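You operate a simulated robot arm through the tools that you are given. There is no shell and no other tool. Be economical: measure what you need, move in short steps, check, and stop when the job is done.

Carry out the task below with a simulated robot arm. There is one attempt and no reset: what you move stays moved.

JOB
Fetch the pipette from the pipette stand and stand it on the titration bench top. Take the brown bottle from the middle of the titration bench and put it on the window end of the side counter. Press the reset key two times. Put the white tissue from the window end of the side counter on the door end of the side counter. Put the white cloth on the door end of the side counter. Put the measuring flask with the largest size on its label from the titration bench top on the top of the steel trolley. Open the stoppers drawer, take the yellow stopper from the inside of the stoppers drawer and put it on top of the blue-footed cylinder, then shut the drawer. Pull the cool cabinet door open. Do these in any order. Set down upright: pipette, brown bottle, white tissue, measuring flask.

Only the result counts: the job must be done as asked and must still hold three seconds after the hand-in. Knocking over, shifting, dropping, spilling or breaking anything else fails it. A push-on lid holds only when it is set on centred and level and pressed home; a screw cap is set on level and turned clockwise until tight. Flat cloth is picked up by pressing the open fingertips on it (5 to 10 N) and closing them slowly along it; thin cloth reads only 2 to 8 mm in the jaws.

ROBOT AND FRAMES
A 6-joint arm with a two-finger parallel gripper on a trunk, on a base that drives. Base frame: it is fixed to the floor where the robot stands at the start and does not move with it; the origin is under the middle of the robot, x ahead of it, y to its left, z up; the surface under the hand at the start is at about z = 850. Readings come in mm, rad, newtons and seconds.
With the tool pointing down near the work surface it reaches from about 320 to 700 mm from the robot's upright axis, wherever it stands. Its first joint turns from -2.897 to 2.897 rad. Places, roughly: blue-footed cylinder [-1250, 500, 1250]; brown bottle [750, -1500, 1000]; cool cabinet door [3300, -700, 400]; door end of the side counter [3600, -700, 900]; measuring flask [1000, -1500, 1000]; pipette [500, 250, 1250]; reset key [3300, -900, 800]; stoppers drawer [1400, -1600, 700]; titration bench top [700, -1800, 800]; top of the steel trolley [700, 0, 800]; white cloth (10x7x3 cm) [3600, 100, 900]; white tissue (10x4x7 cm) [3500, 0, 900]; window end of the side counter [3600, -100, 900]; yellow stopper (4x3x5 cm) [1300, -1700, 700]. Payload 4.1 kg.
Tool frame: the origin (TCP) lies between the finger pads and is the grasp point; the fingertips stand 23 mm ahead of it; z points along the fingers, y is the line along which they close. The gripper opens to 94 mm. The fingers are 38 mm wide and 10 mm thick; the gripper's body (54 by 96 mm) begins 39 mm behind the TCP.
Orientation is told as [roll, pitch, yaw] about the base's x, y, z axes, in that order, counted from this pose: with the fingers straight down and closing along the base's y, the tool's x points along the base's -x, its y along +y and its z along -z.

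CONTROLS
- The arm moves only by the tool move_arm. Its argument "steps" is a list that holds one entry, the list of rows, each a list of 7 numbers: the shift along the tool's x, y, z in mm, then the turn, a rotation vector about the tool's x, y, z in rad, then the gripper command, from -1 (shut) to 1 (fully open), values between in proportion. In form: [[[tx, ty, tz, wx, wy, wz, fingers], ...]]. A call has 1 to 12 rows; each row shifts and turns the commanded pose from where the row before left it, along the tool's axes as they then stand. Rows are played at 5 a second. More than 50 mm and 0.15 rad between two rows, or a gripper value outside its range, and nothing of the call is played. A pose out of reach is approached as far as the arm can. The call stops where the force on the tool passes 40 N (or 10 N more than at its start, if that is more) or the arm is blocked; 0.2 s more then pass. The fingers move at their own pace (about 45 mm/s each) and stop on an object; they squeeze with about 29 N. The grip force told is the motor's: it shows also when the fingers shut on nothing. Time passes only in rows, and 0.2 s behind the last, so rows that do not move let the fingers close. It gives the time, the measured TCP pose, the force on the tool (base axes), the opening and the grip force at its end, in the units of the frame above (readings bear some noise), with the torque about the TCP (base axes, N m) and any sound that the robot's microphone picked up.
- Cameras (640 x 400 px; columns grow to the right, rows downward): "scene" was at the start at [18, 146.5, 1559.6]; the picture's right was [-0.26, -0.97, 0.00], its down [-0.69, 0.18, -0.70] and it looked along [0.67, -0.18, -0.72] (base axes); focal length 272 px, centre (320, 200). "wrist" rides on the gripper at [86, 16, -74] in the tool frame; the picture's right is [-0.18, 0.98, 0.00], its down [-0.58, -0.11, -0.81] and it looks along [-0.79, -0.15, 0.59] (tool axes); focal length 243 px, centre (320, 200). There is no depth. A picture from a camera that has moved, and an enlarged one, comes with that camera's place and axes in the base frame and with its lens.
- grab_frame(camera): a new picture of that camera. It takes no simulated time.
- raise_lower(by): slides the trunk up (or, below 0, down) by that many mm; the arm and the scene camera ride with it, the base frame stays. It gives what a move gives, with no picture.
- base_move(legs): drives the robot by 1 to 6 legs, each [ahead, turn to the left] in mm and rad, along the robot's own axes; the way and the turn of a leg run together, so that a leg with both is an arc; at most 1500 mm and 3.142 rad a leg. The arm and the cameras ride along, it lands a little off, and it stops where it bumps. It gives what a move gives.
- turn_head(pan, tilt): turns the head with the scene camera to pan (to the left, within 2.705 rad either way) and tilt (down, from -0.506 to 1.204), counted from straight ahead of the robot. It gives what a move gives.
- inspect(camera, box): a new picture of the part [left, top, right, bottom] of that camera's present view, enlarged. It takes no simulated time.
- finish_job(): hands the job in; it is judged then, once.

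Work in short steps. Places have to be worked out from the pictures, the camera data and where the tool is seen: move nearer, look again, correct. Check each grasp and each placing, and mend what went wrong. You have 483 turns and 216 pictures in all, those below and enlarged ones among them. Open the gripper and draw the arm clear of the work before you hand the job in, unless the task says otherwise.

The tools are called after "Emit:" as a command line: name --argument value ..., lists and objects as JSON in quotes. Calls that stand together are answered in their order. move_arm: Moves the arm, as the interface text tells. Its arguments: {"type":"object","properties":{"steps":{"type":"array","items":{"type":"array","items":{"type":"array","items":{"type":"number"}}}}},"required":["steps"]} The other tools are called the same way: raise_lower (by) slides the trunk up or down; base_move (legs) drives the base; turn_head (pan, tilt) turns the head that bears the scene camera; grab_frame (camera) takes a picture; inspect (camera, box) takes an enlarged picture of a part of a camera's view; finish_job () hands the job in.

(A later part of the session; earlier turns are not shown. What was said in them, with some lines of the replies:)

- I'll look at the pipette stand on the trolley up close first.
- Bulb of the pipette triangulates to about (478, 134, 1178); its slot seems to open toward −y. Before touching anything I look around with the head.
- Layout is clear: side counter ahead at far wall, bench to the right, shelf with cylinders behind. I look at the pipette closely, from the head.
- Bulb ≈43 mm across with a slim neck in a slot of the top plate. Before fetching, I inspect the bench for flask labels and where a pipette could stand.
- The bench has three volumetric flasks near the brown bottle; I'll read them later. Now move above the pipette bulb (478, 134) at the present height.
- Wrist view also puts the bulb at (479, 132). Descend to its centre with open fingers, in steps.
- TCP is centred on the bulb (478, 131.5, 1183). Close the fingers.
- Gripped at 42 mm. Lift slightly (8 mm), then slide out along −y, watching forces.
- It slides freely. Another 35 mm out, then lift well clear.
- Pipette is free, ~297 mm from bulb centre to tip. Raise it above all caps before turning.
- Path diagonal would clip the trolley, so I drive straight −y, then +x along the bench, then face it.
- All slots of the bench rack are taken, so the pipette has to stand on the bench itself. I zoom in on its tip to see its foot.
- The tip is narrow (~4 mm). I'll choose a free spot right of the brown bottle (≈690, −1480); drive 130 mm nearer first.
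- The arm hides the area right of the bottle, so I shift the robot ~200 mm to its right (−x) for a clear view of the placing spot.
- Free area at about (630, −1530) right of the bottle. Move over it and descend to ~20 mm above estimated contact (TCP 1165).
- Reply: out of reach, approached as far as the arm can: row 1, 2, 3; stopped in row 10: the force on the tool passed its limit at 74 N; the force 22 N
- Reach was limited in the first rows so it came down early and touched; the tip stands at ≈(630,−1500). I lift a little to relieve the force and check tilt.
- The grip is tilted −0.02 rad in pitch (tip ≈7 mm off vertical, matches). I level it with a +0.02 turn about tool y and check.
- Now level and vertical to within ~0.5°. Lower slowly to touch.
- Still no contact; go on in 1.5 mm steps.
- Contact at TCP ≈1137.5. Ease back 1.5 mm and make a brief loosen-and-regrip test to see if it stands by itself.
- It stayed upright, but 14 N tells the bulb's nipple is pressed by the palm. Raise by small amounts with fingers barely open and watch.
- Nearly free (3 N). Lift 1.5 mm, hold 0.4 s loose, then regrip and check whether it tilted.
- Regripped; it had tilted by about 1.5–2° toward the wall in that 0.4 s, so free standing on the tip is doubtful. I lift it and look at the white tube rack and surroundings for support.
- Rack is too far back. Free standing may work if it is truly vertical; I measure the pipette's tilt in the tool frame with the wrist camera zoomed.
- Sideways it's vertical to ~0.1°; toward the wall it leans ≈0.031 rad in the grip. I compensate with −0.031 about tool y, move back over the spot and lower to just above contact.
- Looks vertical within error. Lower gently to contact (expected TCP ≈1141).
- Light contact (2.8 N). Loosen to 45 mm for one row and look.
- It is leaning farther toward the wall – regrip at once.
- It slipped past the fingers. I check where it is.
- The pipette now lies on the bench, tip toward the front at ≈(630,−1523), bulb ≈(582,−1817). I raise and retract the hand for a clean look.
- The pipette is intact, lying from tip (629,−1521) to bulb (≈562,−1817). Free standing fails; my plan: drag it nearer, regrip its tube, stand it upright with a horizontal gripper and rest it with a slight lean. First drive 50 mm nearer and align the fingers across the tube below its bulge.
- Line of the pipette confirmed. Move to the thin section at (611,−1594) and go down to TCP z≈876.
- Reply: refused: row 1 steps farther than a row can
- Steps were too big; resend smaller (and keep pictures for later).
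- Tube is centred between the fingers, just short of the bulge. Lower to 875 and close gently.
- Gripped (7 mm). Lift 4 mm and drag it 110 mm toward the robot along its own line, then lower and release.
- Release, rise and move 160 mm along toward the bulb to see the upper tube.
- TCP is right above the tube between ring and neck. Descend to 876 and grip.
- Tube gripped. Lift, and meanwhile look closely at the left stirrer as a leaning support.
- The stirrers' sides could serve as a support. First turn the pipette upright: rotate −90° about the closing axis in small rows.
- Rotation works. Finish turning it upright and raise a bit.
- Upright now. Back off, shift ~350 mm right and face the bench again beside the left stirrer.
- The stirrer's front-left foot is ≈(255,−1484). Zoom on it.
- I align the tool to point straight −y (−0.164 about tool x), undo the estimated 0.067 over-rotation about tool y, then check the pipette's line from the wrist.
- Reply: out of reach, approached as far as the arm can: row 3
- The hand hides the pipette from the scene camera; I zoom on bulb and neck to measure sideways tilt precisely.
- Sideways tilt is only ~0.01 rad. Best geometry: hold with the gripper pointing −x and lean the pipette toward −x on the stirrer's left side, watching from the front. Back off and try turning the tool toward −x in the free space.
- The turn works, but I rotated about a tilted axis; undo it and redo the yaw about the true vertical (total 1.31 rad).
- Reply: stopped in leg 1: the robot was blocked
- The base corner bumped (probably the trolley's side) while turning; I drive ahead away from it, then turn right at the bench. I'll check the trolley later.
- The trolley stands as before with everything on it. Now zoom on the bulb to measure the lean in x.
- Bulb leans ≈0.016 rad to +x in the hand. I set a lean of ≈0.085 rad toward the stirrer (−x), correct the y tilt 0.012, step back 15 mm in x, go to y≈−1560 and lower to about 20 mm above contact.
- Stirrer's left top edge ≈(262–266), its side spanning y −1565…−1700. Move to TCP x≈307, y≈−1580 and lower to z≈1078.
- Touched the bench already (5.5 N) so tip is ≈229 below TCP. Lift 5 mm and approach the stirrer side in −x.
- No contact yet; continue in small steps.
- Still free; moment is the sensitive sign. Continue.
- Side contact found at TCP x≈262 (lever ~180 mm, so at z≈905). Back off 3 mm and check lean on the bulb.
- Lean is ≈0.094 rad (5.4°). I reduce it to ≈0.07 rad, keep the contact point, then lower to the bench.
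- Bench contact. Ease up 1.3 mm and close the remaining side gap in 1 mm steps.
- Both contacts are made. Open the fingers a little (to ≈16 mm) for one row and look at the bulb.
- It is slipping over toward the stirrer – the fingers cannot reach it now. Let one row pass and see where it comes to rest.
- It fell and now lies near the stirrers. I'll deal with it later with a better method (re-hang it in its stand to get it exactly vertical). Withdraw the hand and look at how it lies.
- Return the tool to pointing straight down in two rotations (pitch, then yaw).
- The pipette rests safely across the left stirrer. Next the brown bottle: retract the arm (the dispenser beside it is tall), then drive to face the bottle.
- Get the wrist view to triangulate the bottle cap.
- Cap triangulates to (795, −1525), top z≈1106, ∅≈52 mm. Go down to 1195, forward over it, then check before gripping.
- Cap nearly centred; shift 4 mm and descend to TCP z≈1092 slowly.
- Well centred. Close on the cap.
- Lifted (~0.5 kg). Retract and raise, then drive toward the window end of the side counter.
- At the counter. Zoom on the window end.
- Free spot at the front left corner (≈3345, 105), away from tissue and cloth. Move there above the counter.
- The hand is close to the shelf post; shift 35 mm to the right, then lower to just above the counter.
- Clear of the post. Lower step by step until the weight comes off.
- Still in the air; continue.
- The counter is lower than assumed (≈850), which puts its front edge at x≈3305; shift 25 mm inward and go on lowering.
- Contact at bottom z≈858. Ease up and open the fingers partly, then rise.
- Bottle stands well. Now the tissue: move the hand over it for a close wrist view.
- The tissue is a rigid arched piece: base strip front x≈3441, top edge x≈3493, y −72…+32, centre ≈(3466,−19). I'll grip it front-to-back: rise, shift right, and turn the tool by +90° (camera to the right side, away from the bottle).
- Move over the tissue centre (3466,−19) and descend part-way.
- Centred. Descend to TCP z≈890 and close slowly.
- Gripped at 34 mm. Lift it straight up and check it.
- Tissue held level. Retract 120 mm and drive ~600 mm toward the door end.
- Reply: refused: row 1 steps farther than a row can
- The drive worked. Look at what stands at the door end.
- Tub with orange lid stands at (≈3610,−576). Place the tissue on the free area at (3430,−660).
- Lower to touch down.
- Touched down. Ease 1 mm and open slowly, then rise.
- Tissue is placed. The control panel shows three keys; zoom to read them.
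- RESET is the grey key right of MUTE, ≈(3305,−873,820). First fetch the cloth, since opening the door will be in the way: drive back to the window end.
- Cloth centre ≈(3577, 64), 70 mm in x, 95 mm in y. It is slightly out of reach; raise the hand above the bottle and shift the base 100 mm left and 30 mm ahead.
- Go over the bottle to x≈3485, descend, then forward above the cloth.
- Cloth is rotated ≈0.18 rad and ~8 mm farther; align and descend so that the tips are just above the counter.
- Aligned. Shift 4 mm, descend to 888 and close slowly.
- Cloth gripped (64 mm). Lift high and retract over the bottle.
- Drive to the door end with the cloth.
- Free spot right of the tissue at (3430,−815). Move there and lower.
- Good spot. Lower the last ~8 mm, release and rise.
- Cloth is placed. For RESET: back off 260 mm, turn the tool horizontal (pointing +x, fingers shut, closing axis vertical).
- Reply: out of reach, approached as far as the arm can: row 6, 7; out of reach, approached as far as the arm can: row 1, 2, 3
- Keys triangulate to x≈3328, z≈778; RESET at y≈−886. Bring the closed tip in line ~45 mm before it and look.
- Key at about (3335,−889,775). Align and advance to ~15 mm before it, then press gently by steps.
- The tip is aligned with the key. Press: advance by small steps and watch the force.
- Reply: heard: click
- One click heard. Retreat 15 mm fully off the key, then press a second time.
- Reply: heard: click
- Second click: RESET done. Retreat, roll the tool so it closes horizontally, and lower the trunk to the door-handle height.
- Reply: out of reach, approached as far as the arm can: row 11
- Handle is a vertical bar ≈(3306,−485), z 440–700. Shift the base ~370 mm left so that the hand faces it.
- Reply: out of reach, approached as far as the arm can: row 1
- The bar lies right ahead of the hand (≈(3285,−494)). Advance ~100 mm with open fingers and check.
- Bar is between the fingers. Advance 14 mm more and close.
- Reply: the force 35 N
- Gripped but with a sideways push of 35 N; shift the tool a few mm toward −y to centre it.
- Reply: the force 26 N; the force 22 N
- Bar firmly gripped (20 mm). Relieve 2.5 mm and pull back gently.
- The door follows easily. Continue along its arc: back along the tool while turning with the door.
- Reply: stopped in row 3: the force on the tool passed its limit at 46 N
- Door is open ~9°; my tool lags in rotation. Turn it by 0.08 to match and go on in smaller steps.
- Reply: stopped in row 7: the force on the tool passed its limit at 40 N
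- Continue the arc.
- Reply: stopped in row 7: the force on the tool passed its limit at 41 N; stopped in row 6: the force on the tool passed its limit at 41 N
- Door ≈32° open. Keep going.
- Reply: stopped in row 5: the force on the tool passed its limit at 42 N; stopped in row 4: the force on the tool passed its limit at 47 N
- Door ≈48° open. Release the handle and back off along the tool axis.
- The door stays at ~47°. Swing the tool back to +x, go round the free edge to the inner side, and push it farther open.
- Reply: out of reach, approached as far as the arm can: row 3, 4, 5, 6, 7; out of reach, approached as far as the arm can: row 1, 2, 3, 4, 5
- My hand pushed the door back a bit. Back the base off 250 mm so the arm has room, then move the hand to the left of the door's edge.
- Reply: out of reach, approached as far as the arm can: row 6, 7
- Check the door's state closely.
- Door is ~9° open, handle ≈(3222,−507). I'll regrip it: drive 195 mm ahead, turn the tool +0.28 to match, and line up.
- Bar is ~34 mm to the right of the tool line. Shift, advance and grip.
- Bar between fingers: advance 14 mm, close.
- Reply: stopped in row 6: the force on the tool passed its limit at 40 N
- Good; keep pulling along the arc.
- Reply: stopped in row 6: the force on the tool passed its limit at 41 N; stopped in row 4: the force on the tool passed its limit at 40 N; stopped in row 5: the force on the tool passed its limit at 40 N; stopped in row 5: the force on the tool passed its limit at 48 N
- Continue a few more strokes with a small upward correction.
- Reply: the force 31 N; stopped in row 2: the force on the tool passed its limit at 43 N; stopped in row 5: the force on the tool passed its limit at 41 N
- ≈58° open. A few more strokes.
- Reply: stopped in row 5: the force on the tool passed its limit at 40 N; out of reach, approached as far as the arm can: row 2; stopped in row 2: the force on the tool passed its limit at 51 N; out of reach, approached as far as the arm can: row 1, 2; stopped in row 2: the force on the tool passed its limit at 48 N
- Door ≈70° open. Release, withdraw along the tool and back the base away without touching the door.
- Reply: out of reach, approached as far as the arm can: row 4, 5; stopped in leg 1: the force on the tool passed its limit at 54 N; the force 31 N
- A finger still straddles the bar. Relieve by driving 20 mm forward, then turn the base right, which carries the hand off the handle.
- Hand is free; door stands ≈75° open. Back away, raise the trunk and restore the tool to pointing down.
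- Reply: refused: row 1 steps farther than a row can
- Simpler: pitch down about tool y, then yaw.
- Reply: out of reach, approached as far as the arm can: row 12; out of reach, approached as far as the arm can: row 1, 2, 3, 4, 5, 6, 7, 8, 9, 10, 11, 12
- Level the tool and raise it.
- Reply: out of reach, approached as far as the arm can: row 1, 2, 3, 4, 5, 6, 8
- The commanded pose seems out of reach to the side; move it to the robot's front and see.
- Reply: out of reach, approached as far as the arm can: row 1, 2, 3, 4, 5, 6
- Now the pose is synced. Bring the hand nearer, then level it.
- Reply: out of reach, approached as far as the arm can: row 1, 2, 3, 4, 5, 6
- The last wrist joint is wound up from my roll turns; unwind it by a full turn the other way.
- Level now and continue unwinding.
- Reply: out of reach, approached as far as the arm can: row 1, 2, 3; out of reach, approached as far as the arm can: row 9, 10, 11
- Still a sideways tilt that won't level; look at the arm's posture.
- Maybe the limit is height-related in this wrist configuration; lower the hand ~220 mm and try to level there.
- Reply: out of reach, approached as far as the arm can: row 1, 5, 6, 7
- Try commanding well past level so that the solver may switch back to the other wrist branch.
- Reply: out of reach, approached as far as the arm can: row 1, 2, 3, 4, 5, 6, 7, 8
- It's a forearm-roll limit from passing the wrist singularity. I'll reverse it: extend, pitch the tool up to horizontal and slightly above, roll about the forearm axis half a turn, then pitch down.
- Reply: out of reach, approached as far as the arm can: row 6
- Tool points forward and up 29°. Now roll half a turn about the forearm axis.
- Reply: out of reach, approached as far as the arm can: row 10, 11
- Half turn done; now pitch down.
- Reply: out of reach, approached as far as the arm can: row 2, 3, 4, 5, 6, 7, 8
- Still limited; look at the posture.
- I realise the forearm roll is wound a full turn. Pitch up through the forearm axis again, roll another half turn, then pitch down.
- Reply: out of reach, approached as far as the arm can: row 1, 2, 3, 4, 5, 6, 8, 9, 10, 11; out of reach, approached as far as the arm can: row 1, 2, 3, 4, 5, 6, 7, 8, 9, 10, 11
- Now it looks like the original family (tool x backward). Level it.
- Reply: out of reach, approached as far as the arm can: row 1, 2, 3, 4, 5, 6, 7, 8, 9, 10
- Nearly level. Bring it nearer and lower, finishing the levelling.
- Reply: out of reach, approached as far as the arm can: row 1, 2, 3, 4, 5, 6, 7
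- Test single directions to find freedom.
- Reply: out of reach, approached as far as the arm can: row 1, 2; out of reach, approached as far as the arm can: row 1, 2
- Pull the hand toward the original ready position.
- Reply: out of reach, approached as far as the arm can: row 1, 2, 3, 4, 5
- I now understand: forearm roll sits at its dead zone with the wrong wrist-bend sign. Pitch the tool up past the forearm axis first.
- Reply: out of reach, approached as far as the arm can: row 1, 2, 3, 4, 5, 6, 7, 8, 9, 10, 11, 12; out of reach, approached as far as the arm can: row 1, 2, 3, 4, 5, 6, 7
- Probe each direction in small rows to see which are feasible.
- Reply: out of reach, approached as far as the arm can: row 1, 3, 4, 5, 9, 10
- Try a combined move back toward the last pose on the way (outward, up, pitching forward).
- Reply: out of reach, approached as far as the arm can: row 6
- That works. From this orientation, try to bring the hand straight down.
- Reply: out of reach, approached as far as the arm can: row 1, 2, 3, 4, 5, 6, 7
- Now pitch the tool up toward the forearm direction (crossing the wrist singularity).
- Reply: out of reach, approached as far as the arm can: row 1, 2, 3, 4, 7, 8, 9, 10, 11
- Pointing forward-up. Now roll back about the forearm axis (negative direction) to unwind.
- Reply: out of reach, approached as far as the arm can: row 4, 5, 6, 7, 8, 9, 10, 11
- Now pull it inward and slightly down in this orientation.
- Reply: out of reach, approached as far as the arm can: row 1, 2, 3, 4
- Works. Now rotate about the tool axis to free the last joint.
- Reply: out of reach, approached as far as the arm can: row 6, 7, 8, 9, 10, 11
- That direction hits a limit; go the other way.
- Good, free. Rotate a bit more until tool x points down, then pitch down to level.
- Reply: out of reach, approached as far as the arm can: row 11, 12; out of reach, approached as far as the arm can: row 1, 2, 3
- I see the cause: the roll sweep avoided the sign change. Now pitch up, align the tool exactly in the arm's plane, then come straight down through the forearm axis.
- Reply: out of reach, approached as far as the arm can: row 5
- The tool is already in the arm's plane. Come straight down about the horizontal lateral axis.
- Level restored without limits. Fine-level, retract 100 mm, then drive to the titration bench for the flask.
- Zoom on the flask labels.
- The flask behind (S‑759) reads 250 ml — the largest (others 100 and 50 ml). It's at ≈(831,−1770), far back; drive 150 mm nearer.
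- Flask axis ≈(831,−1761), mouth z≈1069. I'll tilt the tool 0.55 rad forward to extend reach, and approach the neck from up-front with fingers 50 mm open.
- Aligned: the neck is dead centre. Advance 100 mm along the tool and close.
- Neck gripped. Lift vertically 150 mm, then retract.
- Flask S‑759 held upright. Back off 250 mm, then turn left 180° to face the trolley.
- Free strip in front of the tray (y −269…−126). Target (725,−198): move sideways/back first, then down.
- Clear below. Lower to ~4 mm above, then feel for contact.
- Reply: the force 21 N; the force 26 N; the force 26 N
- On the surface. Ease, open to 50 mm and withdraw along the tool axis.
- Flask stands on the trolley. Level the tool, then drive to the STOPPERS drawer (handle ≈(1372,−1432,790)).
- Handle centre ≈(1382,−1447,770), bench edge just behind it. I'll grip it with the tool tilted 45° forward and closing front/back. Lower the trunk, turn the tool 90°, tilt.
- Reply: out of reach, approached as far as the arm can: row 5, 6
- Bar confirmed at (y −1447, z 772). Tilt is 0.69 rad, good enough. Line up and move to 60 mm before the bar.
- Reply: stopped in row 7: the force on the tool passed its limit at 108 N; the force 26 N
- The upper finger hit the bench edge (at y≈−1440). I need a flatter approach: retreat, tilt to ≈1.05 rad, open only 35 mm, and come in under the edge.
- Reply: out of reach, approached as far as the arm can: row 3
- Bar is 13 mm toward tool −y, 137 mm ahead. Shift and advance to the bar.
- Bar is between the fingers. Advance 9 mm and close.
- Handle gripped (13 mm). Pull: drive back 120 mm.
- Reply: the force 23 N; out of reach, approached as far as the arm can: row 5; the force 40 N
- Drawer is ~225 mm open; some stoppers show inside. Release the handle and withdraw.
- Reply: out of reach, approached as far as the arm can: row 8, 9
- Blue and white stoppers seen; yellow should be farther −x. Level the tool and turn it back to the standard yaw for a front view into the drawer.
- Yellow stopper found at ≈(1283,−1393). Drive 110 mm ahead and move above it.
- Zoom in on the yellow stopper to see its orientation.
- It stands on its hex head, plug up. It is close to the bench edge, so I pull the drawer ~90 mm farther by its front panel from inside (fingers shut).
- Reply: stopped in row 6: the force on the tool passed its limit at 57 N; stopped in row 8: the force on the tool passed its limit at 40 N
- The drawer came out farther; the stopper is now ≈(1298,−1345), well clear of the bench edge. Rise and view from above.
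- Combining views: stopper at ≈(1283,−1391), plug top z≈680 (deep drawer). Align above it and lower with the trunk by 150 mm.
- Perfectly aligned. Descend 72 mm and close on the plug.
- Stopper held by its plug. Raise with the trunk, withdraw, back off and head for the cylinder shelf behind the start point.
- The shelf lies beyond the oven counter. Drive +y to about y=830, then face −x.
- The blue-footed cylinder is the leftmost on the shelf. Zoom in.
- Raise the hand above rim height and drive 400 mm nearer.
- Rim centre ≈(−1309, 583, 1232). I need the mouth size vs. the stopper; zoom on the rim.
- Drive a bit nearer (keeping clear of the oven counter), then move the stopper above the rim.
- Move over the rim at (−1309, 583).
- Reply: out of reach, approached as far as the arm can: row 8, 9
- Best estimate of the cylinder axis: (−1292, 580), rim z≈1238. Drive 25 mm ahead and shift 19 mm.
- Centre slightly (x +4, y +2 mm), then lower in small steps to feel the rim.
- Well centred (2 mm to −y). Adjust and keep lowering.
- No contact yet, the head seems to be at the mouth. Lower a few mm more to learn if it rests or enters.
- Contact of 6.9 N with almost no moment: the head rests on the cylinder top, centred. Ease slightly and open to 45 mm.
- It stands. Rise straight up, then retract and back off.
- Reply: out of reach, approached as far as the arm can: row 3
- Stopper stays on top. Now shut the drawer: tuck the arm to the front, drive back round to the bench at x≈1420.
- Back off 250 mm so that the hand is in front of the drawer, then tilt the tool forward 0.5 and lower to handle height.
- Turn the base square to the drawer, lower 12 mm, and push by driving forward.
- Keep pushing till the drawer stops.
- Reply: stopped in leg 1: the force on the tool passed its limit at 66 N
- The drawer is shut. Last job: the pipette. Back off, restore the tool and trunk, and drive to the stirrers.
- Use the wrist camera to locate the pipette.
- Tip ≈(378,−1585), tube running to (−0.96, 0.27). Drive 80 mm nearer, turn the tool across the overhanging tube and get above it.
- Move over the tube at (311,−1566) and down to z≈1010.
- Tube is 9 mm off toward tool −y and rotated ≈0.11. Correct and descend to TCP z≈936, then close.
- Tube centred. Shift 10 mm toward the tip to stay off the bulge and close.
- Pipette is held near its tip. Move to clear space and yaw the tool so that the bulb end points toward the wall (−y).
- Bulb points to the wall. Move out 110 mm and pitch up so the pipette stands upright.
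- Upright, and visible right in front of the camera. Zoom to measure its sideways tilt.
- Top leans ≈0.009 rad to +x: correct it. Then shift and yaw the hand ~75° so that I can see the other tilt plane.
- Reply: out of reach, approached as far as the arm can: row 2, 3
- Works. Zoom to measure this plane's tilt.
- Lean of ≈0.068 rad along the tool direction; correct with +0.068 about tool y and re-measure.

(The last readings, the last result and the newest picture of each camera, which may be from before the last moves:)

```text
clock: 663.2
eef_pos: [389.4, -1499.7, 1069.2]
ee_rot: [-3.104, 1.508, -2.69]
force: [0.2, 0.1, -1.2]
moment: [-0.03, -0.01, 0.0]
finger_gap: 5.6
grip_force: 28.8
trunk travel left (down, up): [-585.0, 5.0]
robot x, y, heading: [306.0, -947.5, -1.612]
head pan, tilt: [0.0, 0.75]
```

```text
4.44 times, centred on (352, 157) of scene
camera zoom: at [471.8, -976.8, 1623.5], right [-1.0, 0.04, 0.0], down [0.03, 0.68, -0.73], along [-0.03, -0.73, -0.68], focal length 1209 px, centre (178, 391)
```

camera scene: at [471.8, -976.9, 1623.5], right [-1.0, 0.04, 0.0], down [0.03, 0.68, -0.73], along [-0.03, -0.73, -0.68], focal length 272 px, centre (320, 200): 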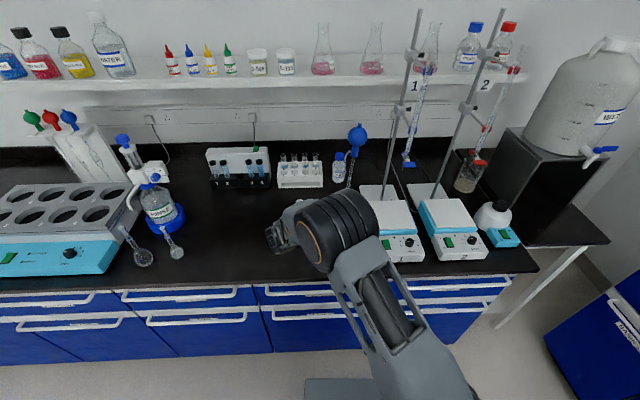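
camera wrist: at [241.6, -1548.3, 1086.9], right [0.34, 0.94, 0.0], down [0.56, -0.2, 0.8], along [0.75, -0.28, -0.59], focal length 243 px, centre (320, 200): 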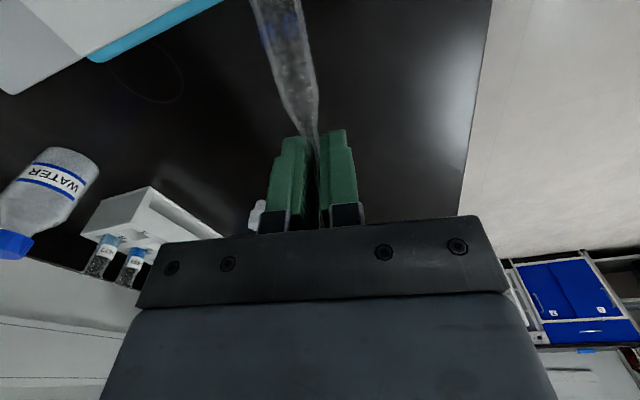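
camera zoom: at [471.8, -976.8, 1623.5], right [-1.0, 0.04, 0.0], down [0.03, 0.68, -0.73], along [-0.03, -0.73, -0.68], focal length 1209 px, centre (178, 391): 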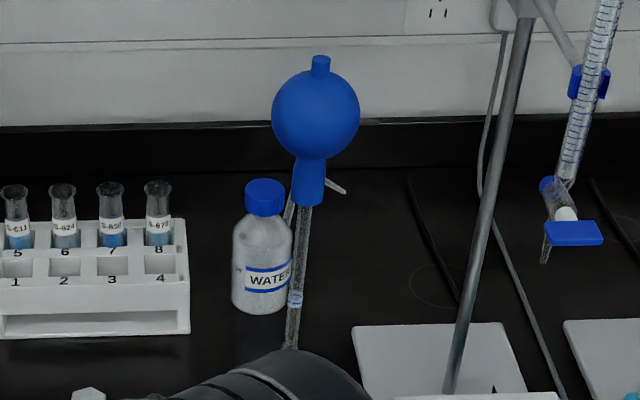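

Residual ≈0.015. Correct +0.016 and check at higher zoom.

Emit:
move_arm --steps '[[[0, 0, 0, 0, 0.016, 0, -1], [0, 0, 0, 0, 0, 0, -1], [0, 0, 0, 0, 0, 0, -1]]]'

Emit:
inspect --camera "scene" --box '[322, 120, 372, 195]'

```text
clock: 664.0
eef_pos: [389.0, -1499.3, 1071.5]
ee_rot: [-3.112, 1.491, -2.697]
force: [-0.5, 0.7, -0.2]
moment: [0.04, -0.02, 0.02]
finger_gap: 5.9
grip_force: 28.8
trunk travel left (down, up): [-585.0, 5.0]
robot x, y, heading: [307.6, -945.9, -1.615]
head pan, tilt: [0.0, 0.75]
```

```text
5.33 times, centred on (347, 158) of scene
camera zoom: at [471.8, -976.9, 1623.5], right [-1.0, 0.04, 0.0], down [0.03, 0.68, -0.73], along [-0.03, -0.73, -0.68], focal length 1451 px, centre (176, 427)
```

zoom: 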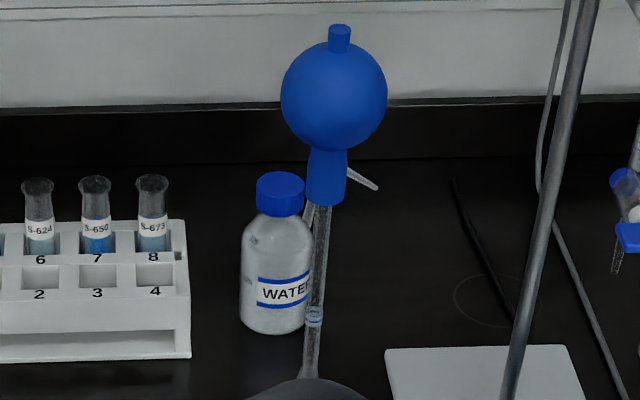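

Residual 0.0035: apply. Then yaw back about the true vertical and re-measure the other plane at higher zoom.

Emit:
move_arm --steps '[[[0, 0, 0, 0, 0.0035, 0, -1], [0, 0, 0, 0.1444, 0, 0.0127, -1], [0, 0, 0, 0.1444, 0, 0.0127, -1], [0, 0, 0, 0.1444, 0, 0.0127, -1], [0, 0, 0, 0.1444, 0, 0.0127, -1], [0, 0, 0, 0.1444, 0, 0.0127, -1], [0, 0, 0, 0.1444, 0, 0.0127, -1], [0, 0, 0, 0.1444, 0, 0.0127, -1], [0, 0, 0, 0.1444, 0, 0.0127, -1], [0, 0, 0, 0, 0, 0, -1], [0, 0, 0, 0, 0, 0, -1]]]'

Emit:
inspect --camera "scene" --box '[315, 110, 385, 200]'

```text
clock: 666.5
eef_pos: [392.7, -1498.9, 1070.8]
ee_rot: [-3.08, 1.482, -1.513]
force: [-0.7, -0.3, -0.4]
moment: [-0.01, -0.01, -0.03]
finger_gap: 5.8
grip_force: 29.4
out of reach, approached as far as the arm can: row 9
trunk travel left (down, up): [-585.0, 5.0]
robot x, y, heading: [300.4, -946.5, -1.611]
head pan, tilt: [0.0, 0.75]
```

```text
4.44 times, centred on (350, 155) of scene
camera zoom: at [471.9, -976.8, 1623.5], right [-1.0, 0.04, 0.0], down [0.03, 0.68, -0.73], along [-0.03, -0.73, -0.68], focal length 1209 px, centre (187, 400)
```

zoom: 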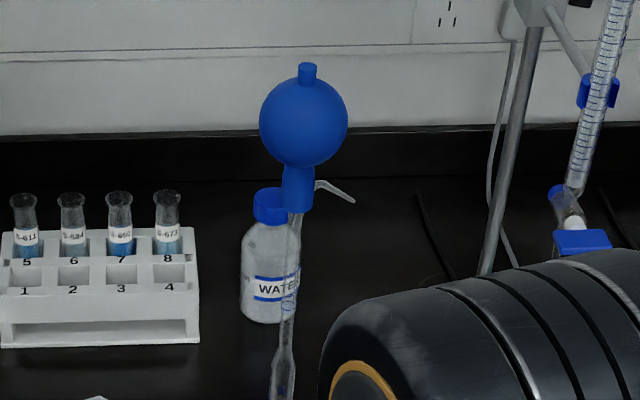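

Other plane: lean 0.006 to −x; correct it. Then lower with the trunk, which keeps the orientation unchanged.

Emit:
move_arm --steps '[[[0, 0, 0, 0, 0, -0.0058, -1], [0, 0, 0, 0, 0, 0, -1], [0, 0, 0, 0, 0, 0, -1]]]'

Emit:
raise_lower --by -140

Emit:
raise_lower --by -6

Emit:
grab_frame --camera "scene"

```text
clock: 667.2
eef_pos: [393.6, -1499.9, 1069.7]
ee_rot: [3.135, 1.482, -1.579]
force: [-0.2, 0.3, -0.3]
moment: [0.0, 0.0, -0.04]
finger_gap: 5.7
grip_force: 28.9
trunk travel left (down, up): [-585.0, 5.0]
robot x, y, heading: [306.4, -950.8, -1.616]
head pan, tilt: [0.0, 0.75]
```

```text
clock: 668.9
eef_pos: [394.5, -1498.0, 929.9]
ee_rot: [3.136, 1.48, -1.58]
force: [0.6, 0.8, -1.3]
moment: [0.0, -0.01, -0.02]
finger_gap: 5.7
grip_force: 29.3
trunk travel left (down, up): [-445.0, 145.0]
robot x, y, heading: [306.4, -946.9, -1.611]
head pan, tilt: [0.0, 0.75]
```

```text
clock: 669.5
eef_pos: [392.4, -1498.4, 924.4]
ee_rot: [3.133, 1.482, -1.581]
force: [0.3, -0.4, -0.8]
moment: [0.01, 0.0, -0.02]
finger_gap: 5.9
grip_force: 29.0
trunk travel left (down, up): [-439.0, 151.0]
robot x, y, heading: [308.5, -945.0, -1.608]
head pan, tilt: [0.0, 0.75]
```

```text
10 pictures are left
camera scene: at [471.7, -976.8, 1477.5], right [-1.0, 0.04, 0.0], down [0.03, 0.68, -0.73], along [-0.03, -0.73, -0.68], focal length 272 px, centre (320, 200)
```

scene: 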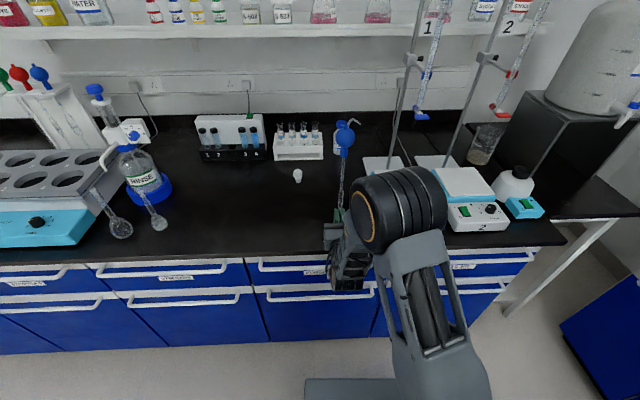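

Continue down in 2 mm, then 1 mm trunk steps until touch.

Emit:
raise_lower --by -3

Emit:
raise_lower --by -2

Emit:
raise_lower --by -2

Emit:
raise_lower --by -2

```text
clock: 670.0
eef_pos: [392.7, -1498.4, 920.9]
ee_rot: [3.135, 1.482, -1.579]
force: [-0.5, -0.2, -0.7]
moment: [0.02, -0.04, -0.02]
finger_gap: 5.8
grip_force: 28.9
trunk travel left (down, up): [-436.0, 154.0]
robot x, y, heading: [306.5, -946.0, -1.609]
head pan, tilt: [0.0, 0.75]
```

```text
clock: 670.5
eef_pos: [393.2, -1499.6, 918.5]
ee_rot: [3.133, 1.482, -1.581]
force: [-0.2, 0.0, -0.6]
moment: [-0.04, -0.01, 0.03]
finger_gap: 5.9
grip_force: 29.1
trunk travel left (down, up): [-434.0, 156.0]
robot x, y, heading: [301.8, -946.7, -1.609]
head pan, tilt: [0.0, 0.75]
```

```text
clock: 671.0
eef_pos: [392.7, -1499.2, 917.9]
ee_rot: [3.134, 1.482, -1.578]
force: [-0.5, 0.1, 0.0]
moment: [-0.03, -0.04, -0.02]
finger_gap: 5.8
grip_force: 29.0
trunk travel left (down, up): [-432.0, 158.0]
robot x, y, heading: [305.7, -944.6, -1.611]
head pan, tilt: [0.0, 0.75]
```

```text
clock: 671.5
eef_pos: [393.1, -1498.4, 915.5]
ee_rot: [3.137, 1.483, -1.578]
force: [-0.7, 0.1, 0.1]
moment: [0.0, -0.02, 0.0]
finger_gap: 6.0
grip_force: 29.0
trunk travel left (down, up): [-430.0, 160.0]
robot x, y, heading: [307.4, -948.9, -1.612]
head pan, tilt: [0.0, 0.75]
```

Emit:
raise_lower --by -1.5

Emit:
raise_lower --by -1.5

Emit:
raise_lower --by -1.5

Emit:
raise_lower --by -1.5

```text
clock: 672.1
eef_pos: [392.7, -1498.2, 914.0]
ee_rot: [3.133, 1.482, -1.58]
force: [0.4, 0.5, -0.2]
moment: [0.04, 0.03, -0.04]
finger_gap: 5.6
grip_force: 28.5
trunk travel left (down, up): [-429.0, 161.0]
robot x, y, heading: [307.3, -951.2, -1.611]
head pan, tilt: [0.0, 0.75]
```

```text
clock: 672.6
eef_pos: [393.6, -1498.2, 912.1]
ee_rot: [3.135, 1.481, -1.581]
force: [-0.6, -0.4, -0.4]
moment: [-0.01, 0.0, 0.0]
finger_gap: 5.5
grip_force: 28.8
trunk travel left (down, up): [-427.0, 163.0]
robot x, y, heading: [303.6, -943.3, -1.614]
head pan, tilt: [0.0, 0.75]
```

```text
clock: 673.1
eef_pos: [393.2, -1499.0, 910.6]
ee_rot: [3.135, 1.481, -1.581]
force: [-0.5, -0.4, -1.1]
moment: [-0.01, -0.02, -0.03]
finger_gap: 5.5
grip_force: 29.4
trunk travel left (down, up): [-426.0, 164.0]
robot x, y, heading: [304.8, -944.1, -1.615]
head pan, tilt: [0.0, 0.75]
```

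```text
clock: 673.6
eef_pos: [392.9, -1499.2, 909.8]
ee_rot: [3.137, 1.482, -1.579]
force: [-0.5, -0.5, -0.7]
moment: [0.03, 0.01, 0.03]
finger_gap: 5.5
grip_force: 28.7
trunk travel left (down, up): [-424.0, 166.0]
robot x, y, heading: [306.5, -947.5, -1.616]
head pan, tilt: [0.0, 0.75]
```

Still no contact; go on.

Emit:
raise_lower --by -2

Emit:
raise_lower --by -2

Emit:
raise_lower --by -2

Emit:
raise_lower --by -2

Emit:
inspect --camera "scene" --box '[300, 160, 400, 260]'

```text
clock: 674.1
eef_pos: [394.3, -1499.3, 909.1]
ee_rot: [-3.14, 1.477, -1.571]
force: [0.0, 0.9, 9.3]
moment: [-0.03, 0.01, -0.01]
finger_gap: 5.6
grip_force: 28.9
trunk travel left (down, up): [-422.0, 168.0]
robot x, y, heading: [308.1, -950.7, -1.614]
head pan, tilt: [0.0, 0.75]
```

```text
clock: 674.6
eef_pos: [393.9, -1497.6, 908.1]
ee_rot: [-3.134, 1.475, -1.566]
force: [0.0, -1.4, 24.0]
moment: [-0.17, -0.01, -0.01]
finger_gap: 6.1
grip_force: 28.8
trunk travel left (down, up): [-420.0, 170.0]
robot x, y, heading: [302.8, -950.1, -1.615]
head pan, tilt: [0.0, 0.75]
```

```text
clock: 675.1
eef_pos: [393.8, -1497.5, 905.1]
ee_rot: [-3.141, 1.477, -1.574]
force: [0.0, -0.4, 24.9]
moment: [-0.22, -0.01, 0.01]
finger_gap: 5.4
grip_force: 29.2
trunk travel left (down, up): [-418.0, 172.0]
robot x, y, heading: [306.0, -950.9, -1.615]
head pan, tilt: [0.0, 0.75]
```

```text
clock: 675.7
eef_pos: [393.5, -1498.1, 903.3]
ee_rot: [-3.138, 1.476, -1.57]
force: [0.7, -2.0, 30.8]
moment: [1.07, 0.16, -0.15]
finger_gap: 5.5
grip_force: 29.0
trunk travel left (down, up): [-416.0, 174.0]
robot x, y, heading: [305.0, -945.6, -1.615]
head pan, tilt: [0.0, 0.75]
```

```text
4.00 times, centred on (350, 210) of scene
camera zoom: at [471.3, -974.4, 1454.8], right [-1.0, 0.04, 0.0], down [0.03, 0.68, -0.73], along [-0.03, -0.73, -0.68], focal length 1088 px, centre (200, 160)
```

zoom: 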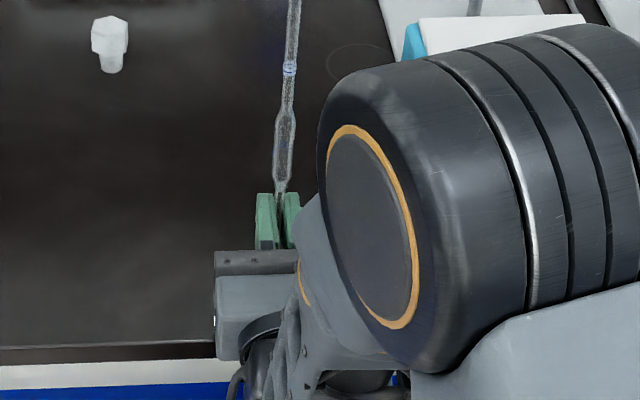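

Overshot: it slid in the grip. Raise the trunk in 1–2 mm steps to relieve the load.

Emit:
raise_lower --by 2

```text
clock: 676.2
eef_pos: [392.9, -1497.9, 903.7]
ee_rot: [3.135, 1.482, -1.582]
force: [0.3, -1.8, 19.1]
moment: [-0.19, -0.02, 0.0]
finger_gap: 5.8
grip_force: 28.8
trunk travel left (down, up): [-418.0, 172.0]
robot x, y, heading: [305.8, -947.6, -1.618]
head pan, tilt: [0.0, 0.75]
```

Emit:
raise_lower --by 2

Emit:
inspect --camera "scene" --box '[310, 100, 390, 200]'

```text
clock: 676.7
eef_pos: [392.9, -1498.2, 902.8]
ee_rot: [3.123, 1.486, -1.589]
force: [0.6, 0.0, 3.7]
moment: [-0.02, 0.0, -0.03]
finger_gap: 5.6
grip_force: 29.2
trunk travel left (down, up): [-420.0, 170.0]
robot x, y, heading: [308.7, -943.5, -1.616]
head pan, tilt: [0.0, 0.75]
```

```text
4.00 times, centred on (350, 150) of scene
camera zoom: at [471.7, -976.5, 1458.3], right [-1.0, 0.04, 0.0], down [0.03, 0.68, -0.73], along [-0.03, -0.73, -0.68], focal length 1088 px, centre (200, 400)
```

zoom: 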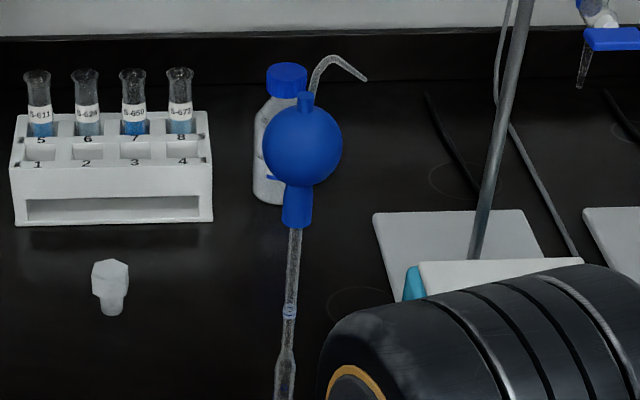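

Nearly unloaded; x-lean only ≈0.004. I lift 60 mm, correct that, and yaw about the vertical to re-check the other plane after the slip.

Emit:
raise_lower --by 60

Emit:
move_arm --steps '[[[0, 0, 0, 0, 0, -0.004, -1], [0, 0, 0, -0.1444, 0, -0.0127, -1], [0, 0, 0, -0.1444, 0, -0.0127, -1], [0, 0, 0, -0.1444, 0, -0.0127, -1], [0, 0, 0, -0.1444, 0, -0.0127, -1], [0, 0, 0, -0.1444, 0, -0.0127, -1], [0, 0, 0, -0.1444, 0, -0.0127, -1], [0, 0, 0, -0.1444, 0, -0.0127, -1], [0, 0, 0, -0.1444, 0, -0.0127, -1], [0, 0, 0, 0, 0, 0, -1], [0, 0, 0, 0, 0, 0, -1]]]'

Emit:
inspect --camera "scene" --box '[310, 100, 390, 200]'

```text
clock: 677.7
eef_pos: [393.9, -1499.2, 964.7]
ee_rot: [3.134, 1.483, -1.583]
force: [0.3, 0.3, -0.8]
moment: [0.0, 0.01, 0.03]
finger_gap: 5.6
grip_force: 28.9
trunk travel left (down, up): [-480.0, 110.0]
robot x, y, heading: [305.6, -947.8, -1.612]
head pan, tilt: [0.0, 0.75]
```

```text
clock: 680.1
eef_pos: [393.8, -1498.9, 965.4]
ee_rot: [3.123, 1.478, -2.751]
force: [-1.1, 0.2, 0.4]
moment: [0.03, -0.02, 0.0]
finger_gap: 5.4
grip_force: 29.2
trunk travel left (down, up): [-480.0, 110.0]
robot x, y, heading: [304.9, -947.7, -1.618]
head pan, tilt: [0.0, 0.75]
```

```text
4.00 times, centred on (350, 150) of scene
camera zoom: at [471.7, -976.8, 1518.5], right [-1.0, 0.04, 0.0], down [0.03, 0.68, -0.73], along [-0.03, -0.73, -0.68], focal length 1088 px, centre (200, 400)
```

zoom: 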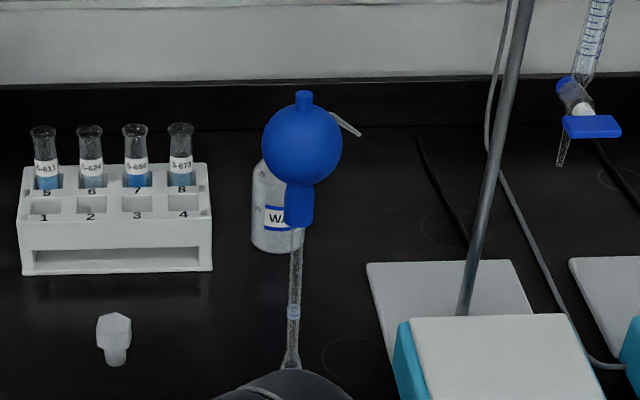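

After the slip it leans ≈0.018 backward in the tool plane. Correct −0.0185 about tool y and verify.

Emit:
move_arm --steps '[[[0, 0, 0, 0, -0.0185, 0, -1], [0, 0, 0, 0, 0, 0, -1], [0, 0, 0, 0, 0, 0, -1]]]'

Emit:
inspect --camera "scene" --box '[315, 112, 365, 192]'

```text
clock: 680.9
eef_pos: [393.1, -1498.5, 964.7]
ee_rot: [3.119, 1.498, -2.757]
force: [-1.6, 0.1, -0.3]
moment: [0.01, 0.01, -0.01]
finger_gap: 5.5
grip_force: 29.0
trunk travel left (down, up): [-480.0, 110.0]
robot x, y, heading: [305.2, -947.3, -1.619]
head pan, tilt: [0.0, 0.75]
```

```text
5.00 times, centred on (340, 152) of scene
camera zoom: at [471.8, -976.9, 1518.5], right [-1.0, 0.04, 0.0], down [0.03, 0.68, -0.73], along [-0.03, -0.73, -0.68], focal length 1360 px, centre (220, 440)
```

zoom: 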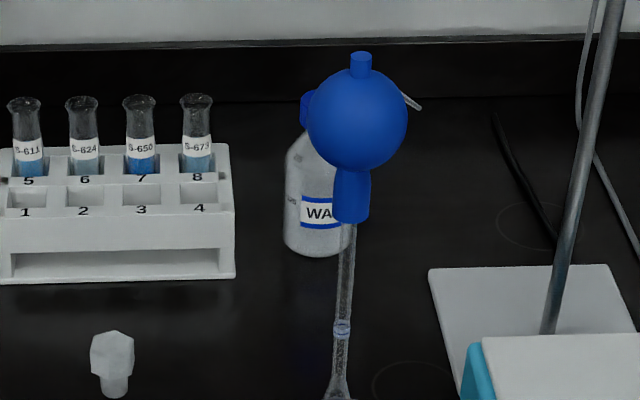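

Residual 0.0055: apply, then lower 57 mm and feel in 1 mm steps, one at a time.

Emit:
move_arm --steps '[[[0, 0, 0, 0, -0.0055, 0, -1], [0, 0, 0, 0, 0, 0, -1], [0, 0, 0, 0, 0, 0, -1]]]'

Emit:
raise_lower --by -57

Emit:
raise_lower --by -1

```text
clock: 681.7
eef_pos: [394.1, -1498.5, 965.0]
ee_rot: [3.119, 1.503, -2.758]
force: [-0.4, 0.6, -0.5]
moment: [-0.02, 0.0, -0.02]
finger_gap: 5.3
grip_force: 28.7
trunk travel left (down, up): [-480.0, 110.0]
robot x, y, heading: [306.6, -945.5, -1.615]
head pan, tilt: [0.0, 0.75]
```

```text
clock: 682.7
eef_pos: [394.2, -1498.5, 907.9]
ee_rot: [3.12, 1.503, -2.755]
force: [-0.1, 0.4, -0.5]
moment: [-0.02, 0.0, -0.01]
finger_gap: 5.3
grip_force: 29.1
trunk travel left (down, up): [-423.0, 167.0]
robot x, y, heading: [307.5, -943.1, -1.614]
head pan, tilt: [0.0, 0.75]
```

```text
clock: 683.2
eef_pos: [394.8, -1498.1, 906.1]
ee_rot: [3.118, 1.501, -2.756]
force: [0.6, 0.4, -1.0]
moment: [0.01, -0.01, -0.01]
finger_gap: 5.2
grip_force: 29.3
trunk travel left (down, up): [-422.0, 168.0]
robot x, y, heading: [305.1, -951.3, -1.613]
head pan, tilt: [0.0, 0.75]
```

Emit:
raise_lower --by -1

```text
clock: 683.7
eef_pos: [393.5, -1499.8, 905.8]
ee_rot: [3.116, 1.504, -2.758]
force: [0.2, -0.8, -0.9]
moment: [-0.03, -0.01, -0.01]
finger_gap: 5.5
grip_force: 28.8
trunk travel left (down, up): [-421.0, 169.0]
robot x, y, heading: [304.9, -947.4, -1.614]
head pan, tilt: [0.0, 0.75]
```

Emit:
raise_lower --by -1

```text
clock: 684.2
eef_pos: [394.2, -1499.3, 904.7]
ee_rot: [3.119, 1.503, -2.757]
force: [0.5, 0.1, -0.1]
moment: [-0.05, -0.01, 0.04]
finger_gap: 5.2
grip_force: 29.5
trunk travel left (down, up): [-420.0, 170.0]
robot x, y, heading: [306.8, -947.6, -1.613]
head pan, tilt: [0.0, 0.75]
```

Nearly there; use 0.4 mm arm steps now.

Emit:
move_arm --steps '[[[-0.4, 0, -0.03, 0, 0, 0, -1], [0, 0, 0, 0, 0, 0, -1]]]'

```text
clock: 684.8
eef_pos: [393.7, -1498.3, 904.8]
ee_rot: [3.119, 1.503, -2.753]
force: [-0.3, 0.8, -0.1]
moment: [-0.01, 0.0, 0.01]
finger_gap: 5.4
grip_force: 28.9
trunk travel left (down, up): [-420.0, 170.0]
robot x, y, heading: [304.8, -945.1, -1.616]
head pan, tilt: [0.0, 0.75]
```

Emit:
move_arm --steps '[[[-0.5, 0, -0.03, 0, 0, 0, -1], [0, 0, 0, 0, 0, 0, -1]]]'

```text
clock: 685.4
eef_pos: [395.0, -1496.7, 904.8]
ee_rot: [3.117, 1.501, -2.757]
force: [0.0, 0.4, -0.6]
moment: [-0.03, 0.0, -0.02]
finger_gap: 5.4
grip_force: 28.9
trunk travel left (down, up): [-420.0, 170.0]
robot x, y, heading: [299.6, -947.4, -1.612]
head pan, tilt: [0.0, 0.75]
```

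Emit:
move_arm --steps '[[[-0.5, 0, -0.03, 0, 0, 0, -1], [0, 0, 0, 0, 0, 0, -1]]]'

```text
clock: 686.0
eef_pos: [394.4, -1498.3, 904.3]
ee_rot: [3.119, 1.504, -2.755]
force: [0.5, 0.2, -0.5]
moment: [0.01, -0.01, -0.02]
finger_gap: 5.2
grip_force: 29.6
trunk travel left (down, up): [-420.0, 170.0]
robot x, y, heading: [307.4, -947.3, -1.618]
head pan, tilt: [0.0, 0.75]
```

Emit:
move_arm --steps '[[[-0.5, 0, -0.03, 0, 0, 0, -1], [0, 0, 0, 0, 0, 0, -1]]]'

Emit:
move_arm --steps '[[[-0.3, 0, -0.02, 0, 0, 0, -1], [0, 0, 0, 0, 0, 0, -1]]]'

```text
clock: 686.6
eef_pos: [395.2, -1496.9, 903.8]
ee_rot: [3.128, 1.503, -2.746]
force: [-0.1, -0.1, 1.0]
moment: [-0.02, -0.18, -0.08]
finger_gap: 5.1
grip_force: 29.1
trunk travel left (down, up): [-420.0, 170.0]
robot x, y, heading: [310.9, -946.5, -1.615]
head pan, tilt: [0.0, 0.75]
```

```text
clock: 687.2
eef_pos: [393.7, -1497.2, 904.1]
ee_rot: [3.122, 1.503, -2.75]
force: [-0.1, 1.7, 2.8]
moment: [0.17, -0.25, 0.2]
finger_gap: 5.4
grip_force: 29.1
trunk travel left (down, up): [-420.0, 170.0]
robot x, y, heading: [308.7, -947.9, -1.617]
head pan, tilt: [0.0, 0.75]
```

Light contact (≈2 N). Back off 0.3 mm and open the fingers a little (to ≈12 mm) for one row; then look.

Emit:
move_arm --steps '[[[0.3, 0, 0.02, 0, 0, 0, -1], [0, 0, 0, 0, 0, 0, -1]]]'

Emit:
move_arm --steps '[[[0, 0, 0, 0, 0, 0, -0.78]]]'

Emit:
inspect --camera "scene" --box '[310, 100, 390, 200]'

```text
clock: 687.8
eef_pos: [392.4, -1497.4, 903.9]
ee_rot: [3.123, 1.503, -2.75]
force: [1.6, 0.4, 1.9]
moment: [0.05, -0.28, 0.01]
finger_gap: 5.3
grip_force: 29.7
trunk travel left (down, up): [-420.0, 170.0]
robot x, y, heading: [308.5, -944.3, -1.616]
head pan, tilt: [0.0, 0.75]
```

```text
clock: 688.2
eef_pos: [393.0, -1498.0, 903.9]
ee_rot: [3.12, 1.502, -2.756]
force: [0.5, 0.3, 2.3]
moment: [0.03, -0.23, -0.01]
finger_gap: 10.3
grip_force: 0.1
trunk travel left (down, up): [-420.0, 170.0]
robot x, y, heading: [304.1, -945.8, -1.612]
head pan, tilt: [0.0, 0.75]
```

```text
4.00 times, centred on (350, 150) of scene
camera zoom: at [471.8, -976.6, 1458.5], right [-1.0, 0.04, 0.0], down [0.03, 0.68, -0.73], along [-0.03, -0.73, -0.68], focal length 1088 px, centre (200, 400)
```

zoom: 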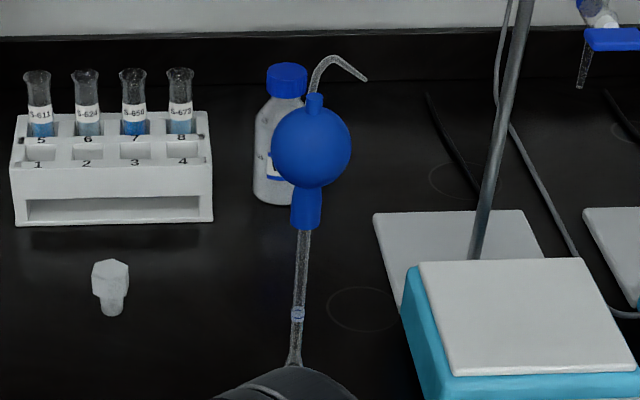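

It still stands vertical after 0.4 s loose. Wait another moment and look again.

Emit:
move_arm --steps '[[[0, 0, 0, 0, 0, 0, -0.78], [0, 0, 0, 0, 0, 0, -0.78]]]'

Emit:
inspect --camera "scene" --box '[310, 100, 390, 200]'

```text
clock: 688.8
eef_pos: [394.4, -1498.6, 904.2]
ee_rot: [3.12, 1.501, -2.754]
force: [1.9, 0.1, 2.2]
moment: [0.04, -0.23, 0.01]
finger_gap: 10.2
grip_force: 0.0
trunk travel left (down, up): [-420.0, 170.0]
robot x, y, heading: [304.4, -948.0, -1.613]
head pan, tilt: [0.0, 0.75]
```

```text
4.00 times, centred on (350, 150) of scene
camera zoom: at [471.8, -976.7, 1458.5], right [-1.0, 0.04, 0.0], down [0.03, 0.68, -0.73], along [-0.03, -0.73, -0.68], focal length 1088 px, centre (200, 400)
```

zoom: 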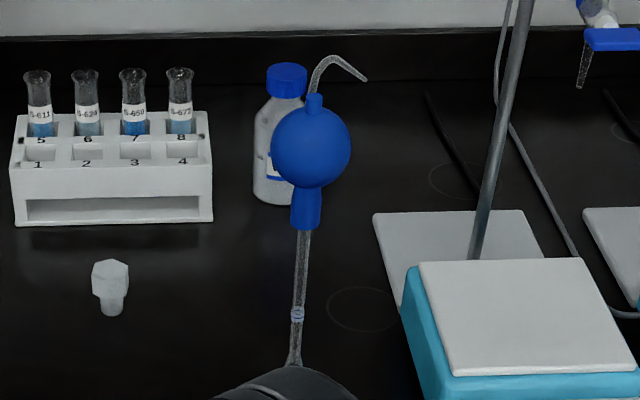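

Unchanged after 1 s – it stands by itself. Open the fingers slowly wider and check.

Emit:
move_arm --steps '[[[0, 0, 0, 0, 0, 0, -0.7], [0, 0, 0, 0, 0, 0, -0.6], [0, 0, 0, 0, 0, 0, -0.5], [0, 0, 0, 0, 0, 0, -0.5], [0, 0, 0, 0, 0, 0, -0.5]]]'

Emit:
inspect --camera "scene" --box '[310, 100, 390, 200]'

```text
clock: 690.0
eef_pos: [393.7, -1496.3, 903.4]
ee_rot: [3.12, 1.501, -2.756]
force: [0.5, 0.3, 1.9]
moment: [0.03, -0.18, -0.05]
finger_gap: 23.6
grip_force: 0.1
trunk travel left (down, up): [-420.0, 170.0]
robot x, y, heading: [304.0, -943.3, -1.609]
head pan, tilt: [0.0, 0.75]
```

```text
4.00 times, centred on (350, 150) of scene
camera zoom: at [471.8, -976.7, 1458.5], right [-1.0, 0.04, 0.0], down [0.03, 0.68, -0.73], along [-0.03, -0.73, -0.68], focal length 1088 px, centre (200, 400)
```

zoom: 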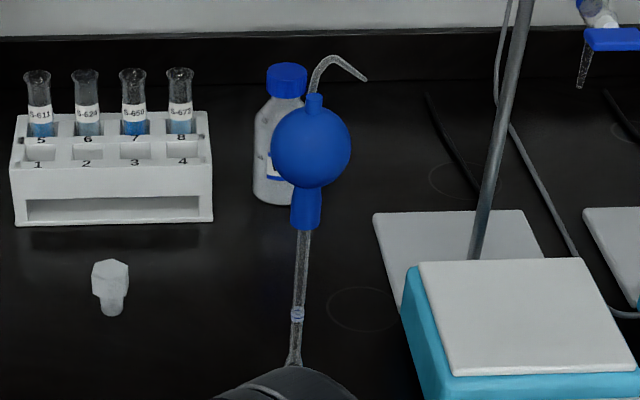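

It stands freely with the fingers 24 mm apart. Open wider and withdraw gently straight back.

Emit:
move_arm --steps '[[[0, 0, 0, 0, 0, 0, -0.3], [0, 0, 0, 0, 0, 0, -0.1], [0, 0, 0, 0, 0, 0, 0.06], [1, 0, -3, 0, 0, 0, 0.06], [0.5, 0, -8, 0, 0, 0, 0.06], [0, 0, -12, 0, 0, 0, 0.06], [0, 0, -15, 0, 0, 0, 0.06], [0, 0, -15, 0, 0, 0, 0.06], [0, 0, -20, 0, 0, 0, 0.06], [0, 0, -25, 0, 0, 0, 0.06], [0, 0, -25, 0, 0, 0, 0.06], [0, 0, 0, 0, 0, 0, 0.06]]]'

Emit:
grab_frame --camera "scene"

```text
clock: 692.0
eef_pos: [460.1, -1470.4, 903.2]
ee_rot: [-3.04, 1.501, -2.631]
force: [3.7, 3.7, 8.8]
moment: [0.46, -0.9, 0.11]
finger_gap: 49.7
grip_force: 0.1
trunk travel left (down, up): [-420.0, 170.0]
robot x, y, heading: [308.7, -949.5, -1.618]
head pan, tilt: [0.0, 0.75]
stopped in row 10: the force on the tool passed its limit at 42 N (the readings are from after the stop); the commanded pose is now the measured one
```

```text
2 pictures are left
camera scene: at [471.8, -975.9, 1458.4], right [-1.0, 0.05, 0.0], down [0.03, 0.68, -0.73], along [-0.03, -0.73, -0.68], focal length 272 px, centre (320, 200)
```

scene: 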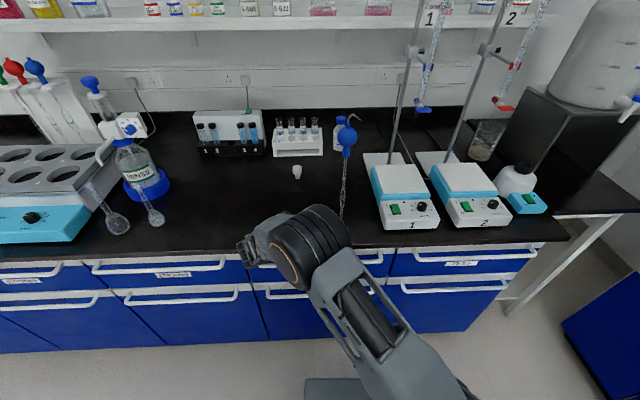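

The pipette stands free. Raise the hand with the trunk (25 mm clear of the bulb), then back the robot away.

Emit:
raise_lower --by 60

Emit:
move_arm --steps '[[[0, 0, -30, 0, 0, 0, 0.06], [0, 0, -30, 0, 0, 0, 0.06], [0, 0, 0, 0, 0, 0, 0.06]]]'

Emit:
base_move --legs '[[-250, 0]]'

Emit:
grab_frame --camera "scene"

```text
clock: 693.0
eef_pos: [457.1, -1471.4, 962.3]
ee_rot: [-3.095, 1.502, -2.687]
force: [-0.4, -0.1, 0.0]
moment: [-0.04, 0.01, 0.0]
finger_gap: 49.6
grip_force: 0.2
trunk travel left (down, up): [-480.0, 110.0]
robot x, y, heading: [306.1, -947.2, -1.618]
head pan, tilt: [0.0, 0.75]
```

```text
clock: 693.8
eef_pos: [515.1, -1445.7, 958.5]
ee_rot: [-3.092, 1.502, -2.686]
force: [0.9, 0.8, -0.3]
moment: [0.03, -0.01, -0.02]
finger_gap: 49.8
grip_force: 0.1
trunk travel left (down, up): [-480.0, 110.0]
robot x, y, heading: [310.1, -946.5, -1.619]
head pan, tilt: [0.0, 0.75]
```

```text
clock: 695.7
eef_pos: [526.6, -1189.4, 958.2]
ee_rot: [-3.088, 1.501, -2.683]
force: [-0.8, -0.2, -0.5]
moment: [-0.01, 0.0, -0.01]
finger_gap: 49.9
grip_force: 0.0
trunk travel left (down, up): [-480.0, 110.0]
robot x, y, heading: [316.4, -694.0, -1.62]
head pan, tilt: [0.0, 0.75]
```

```text
1 pictures are left
camera scene: at [483.4, -722.0, 1518.5], right [-1.0, 0.04, 0.0], down [0.03, 0.68, -0.73], along [-0.03, -0.73, -0.68], focal length 272 px, centre (320, 200)
```

scene: 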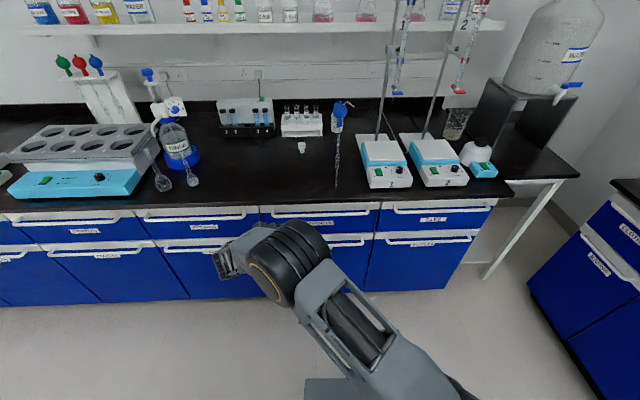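

The pipette still stands upright on the bench, all other items are placed, gripper is open and the arm is clear. Hand in.

Emit:
finish_job

```text
The job is handed in.
```

I did every task and handed the job in, but three results carry some risk.

- **Pipette:** it stands free and upright on the titration bench top, on its narrow tip. It fell over twice before this and lay on the bench and across a stirrer. No breakage was seen or heard.
- **Bumps on the way:** the robot base once bumped something while turning, most likely the steel trolley. A finger also struck the edge of the titration bench hard while I was working on the drawer. Nothing looked moved afterwards.
- **Cool cabinet door:** I left it about 75° open. I last saw it well before the hand-in, so I did not check that it stayed there.

The rest went as asked:
- **Brown bottle:** standing on the window end of the side counter.
- **Reset key:** pressed twice, with a click heard each time.
- **White tissue and white cloth:** both on the door end of the side counter.
- **Measuring flask:** the 250 ml one (labelled S-759) had the largest size; it stands on top of the steel trolley.
- **Yellow stopper:** resting on top of the blue-footed cylinder, head down. The stoppers drawer is shut.
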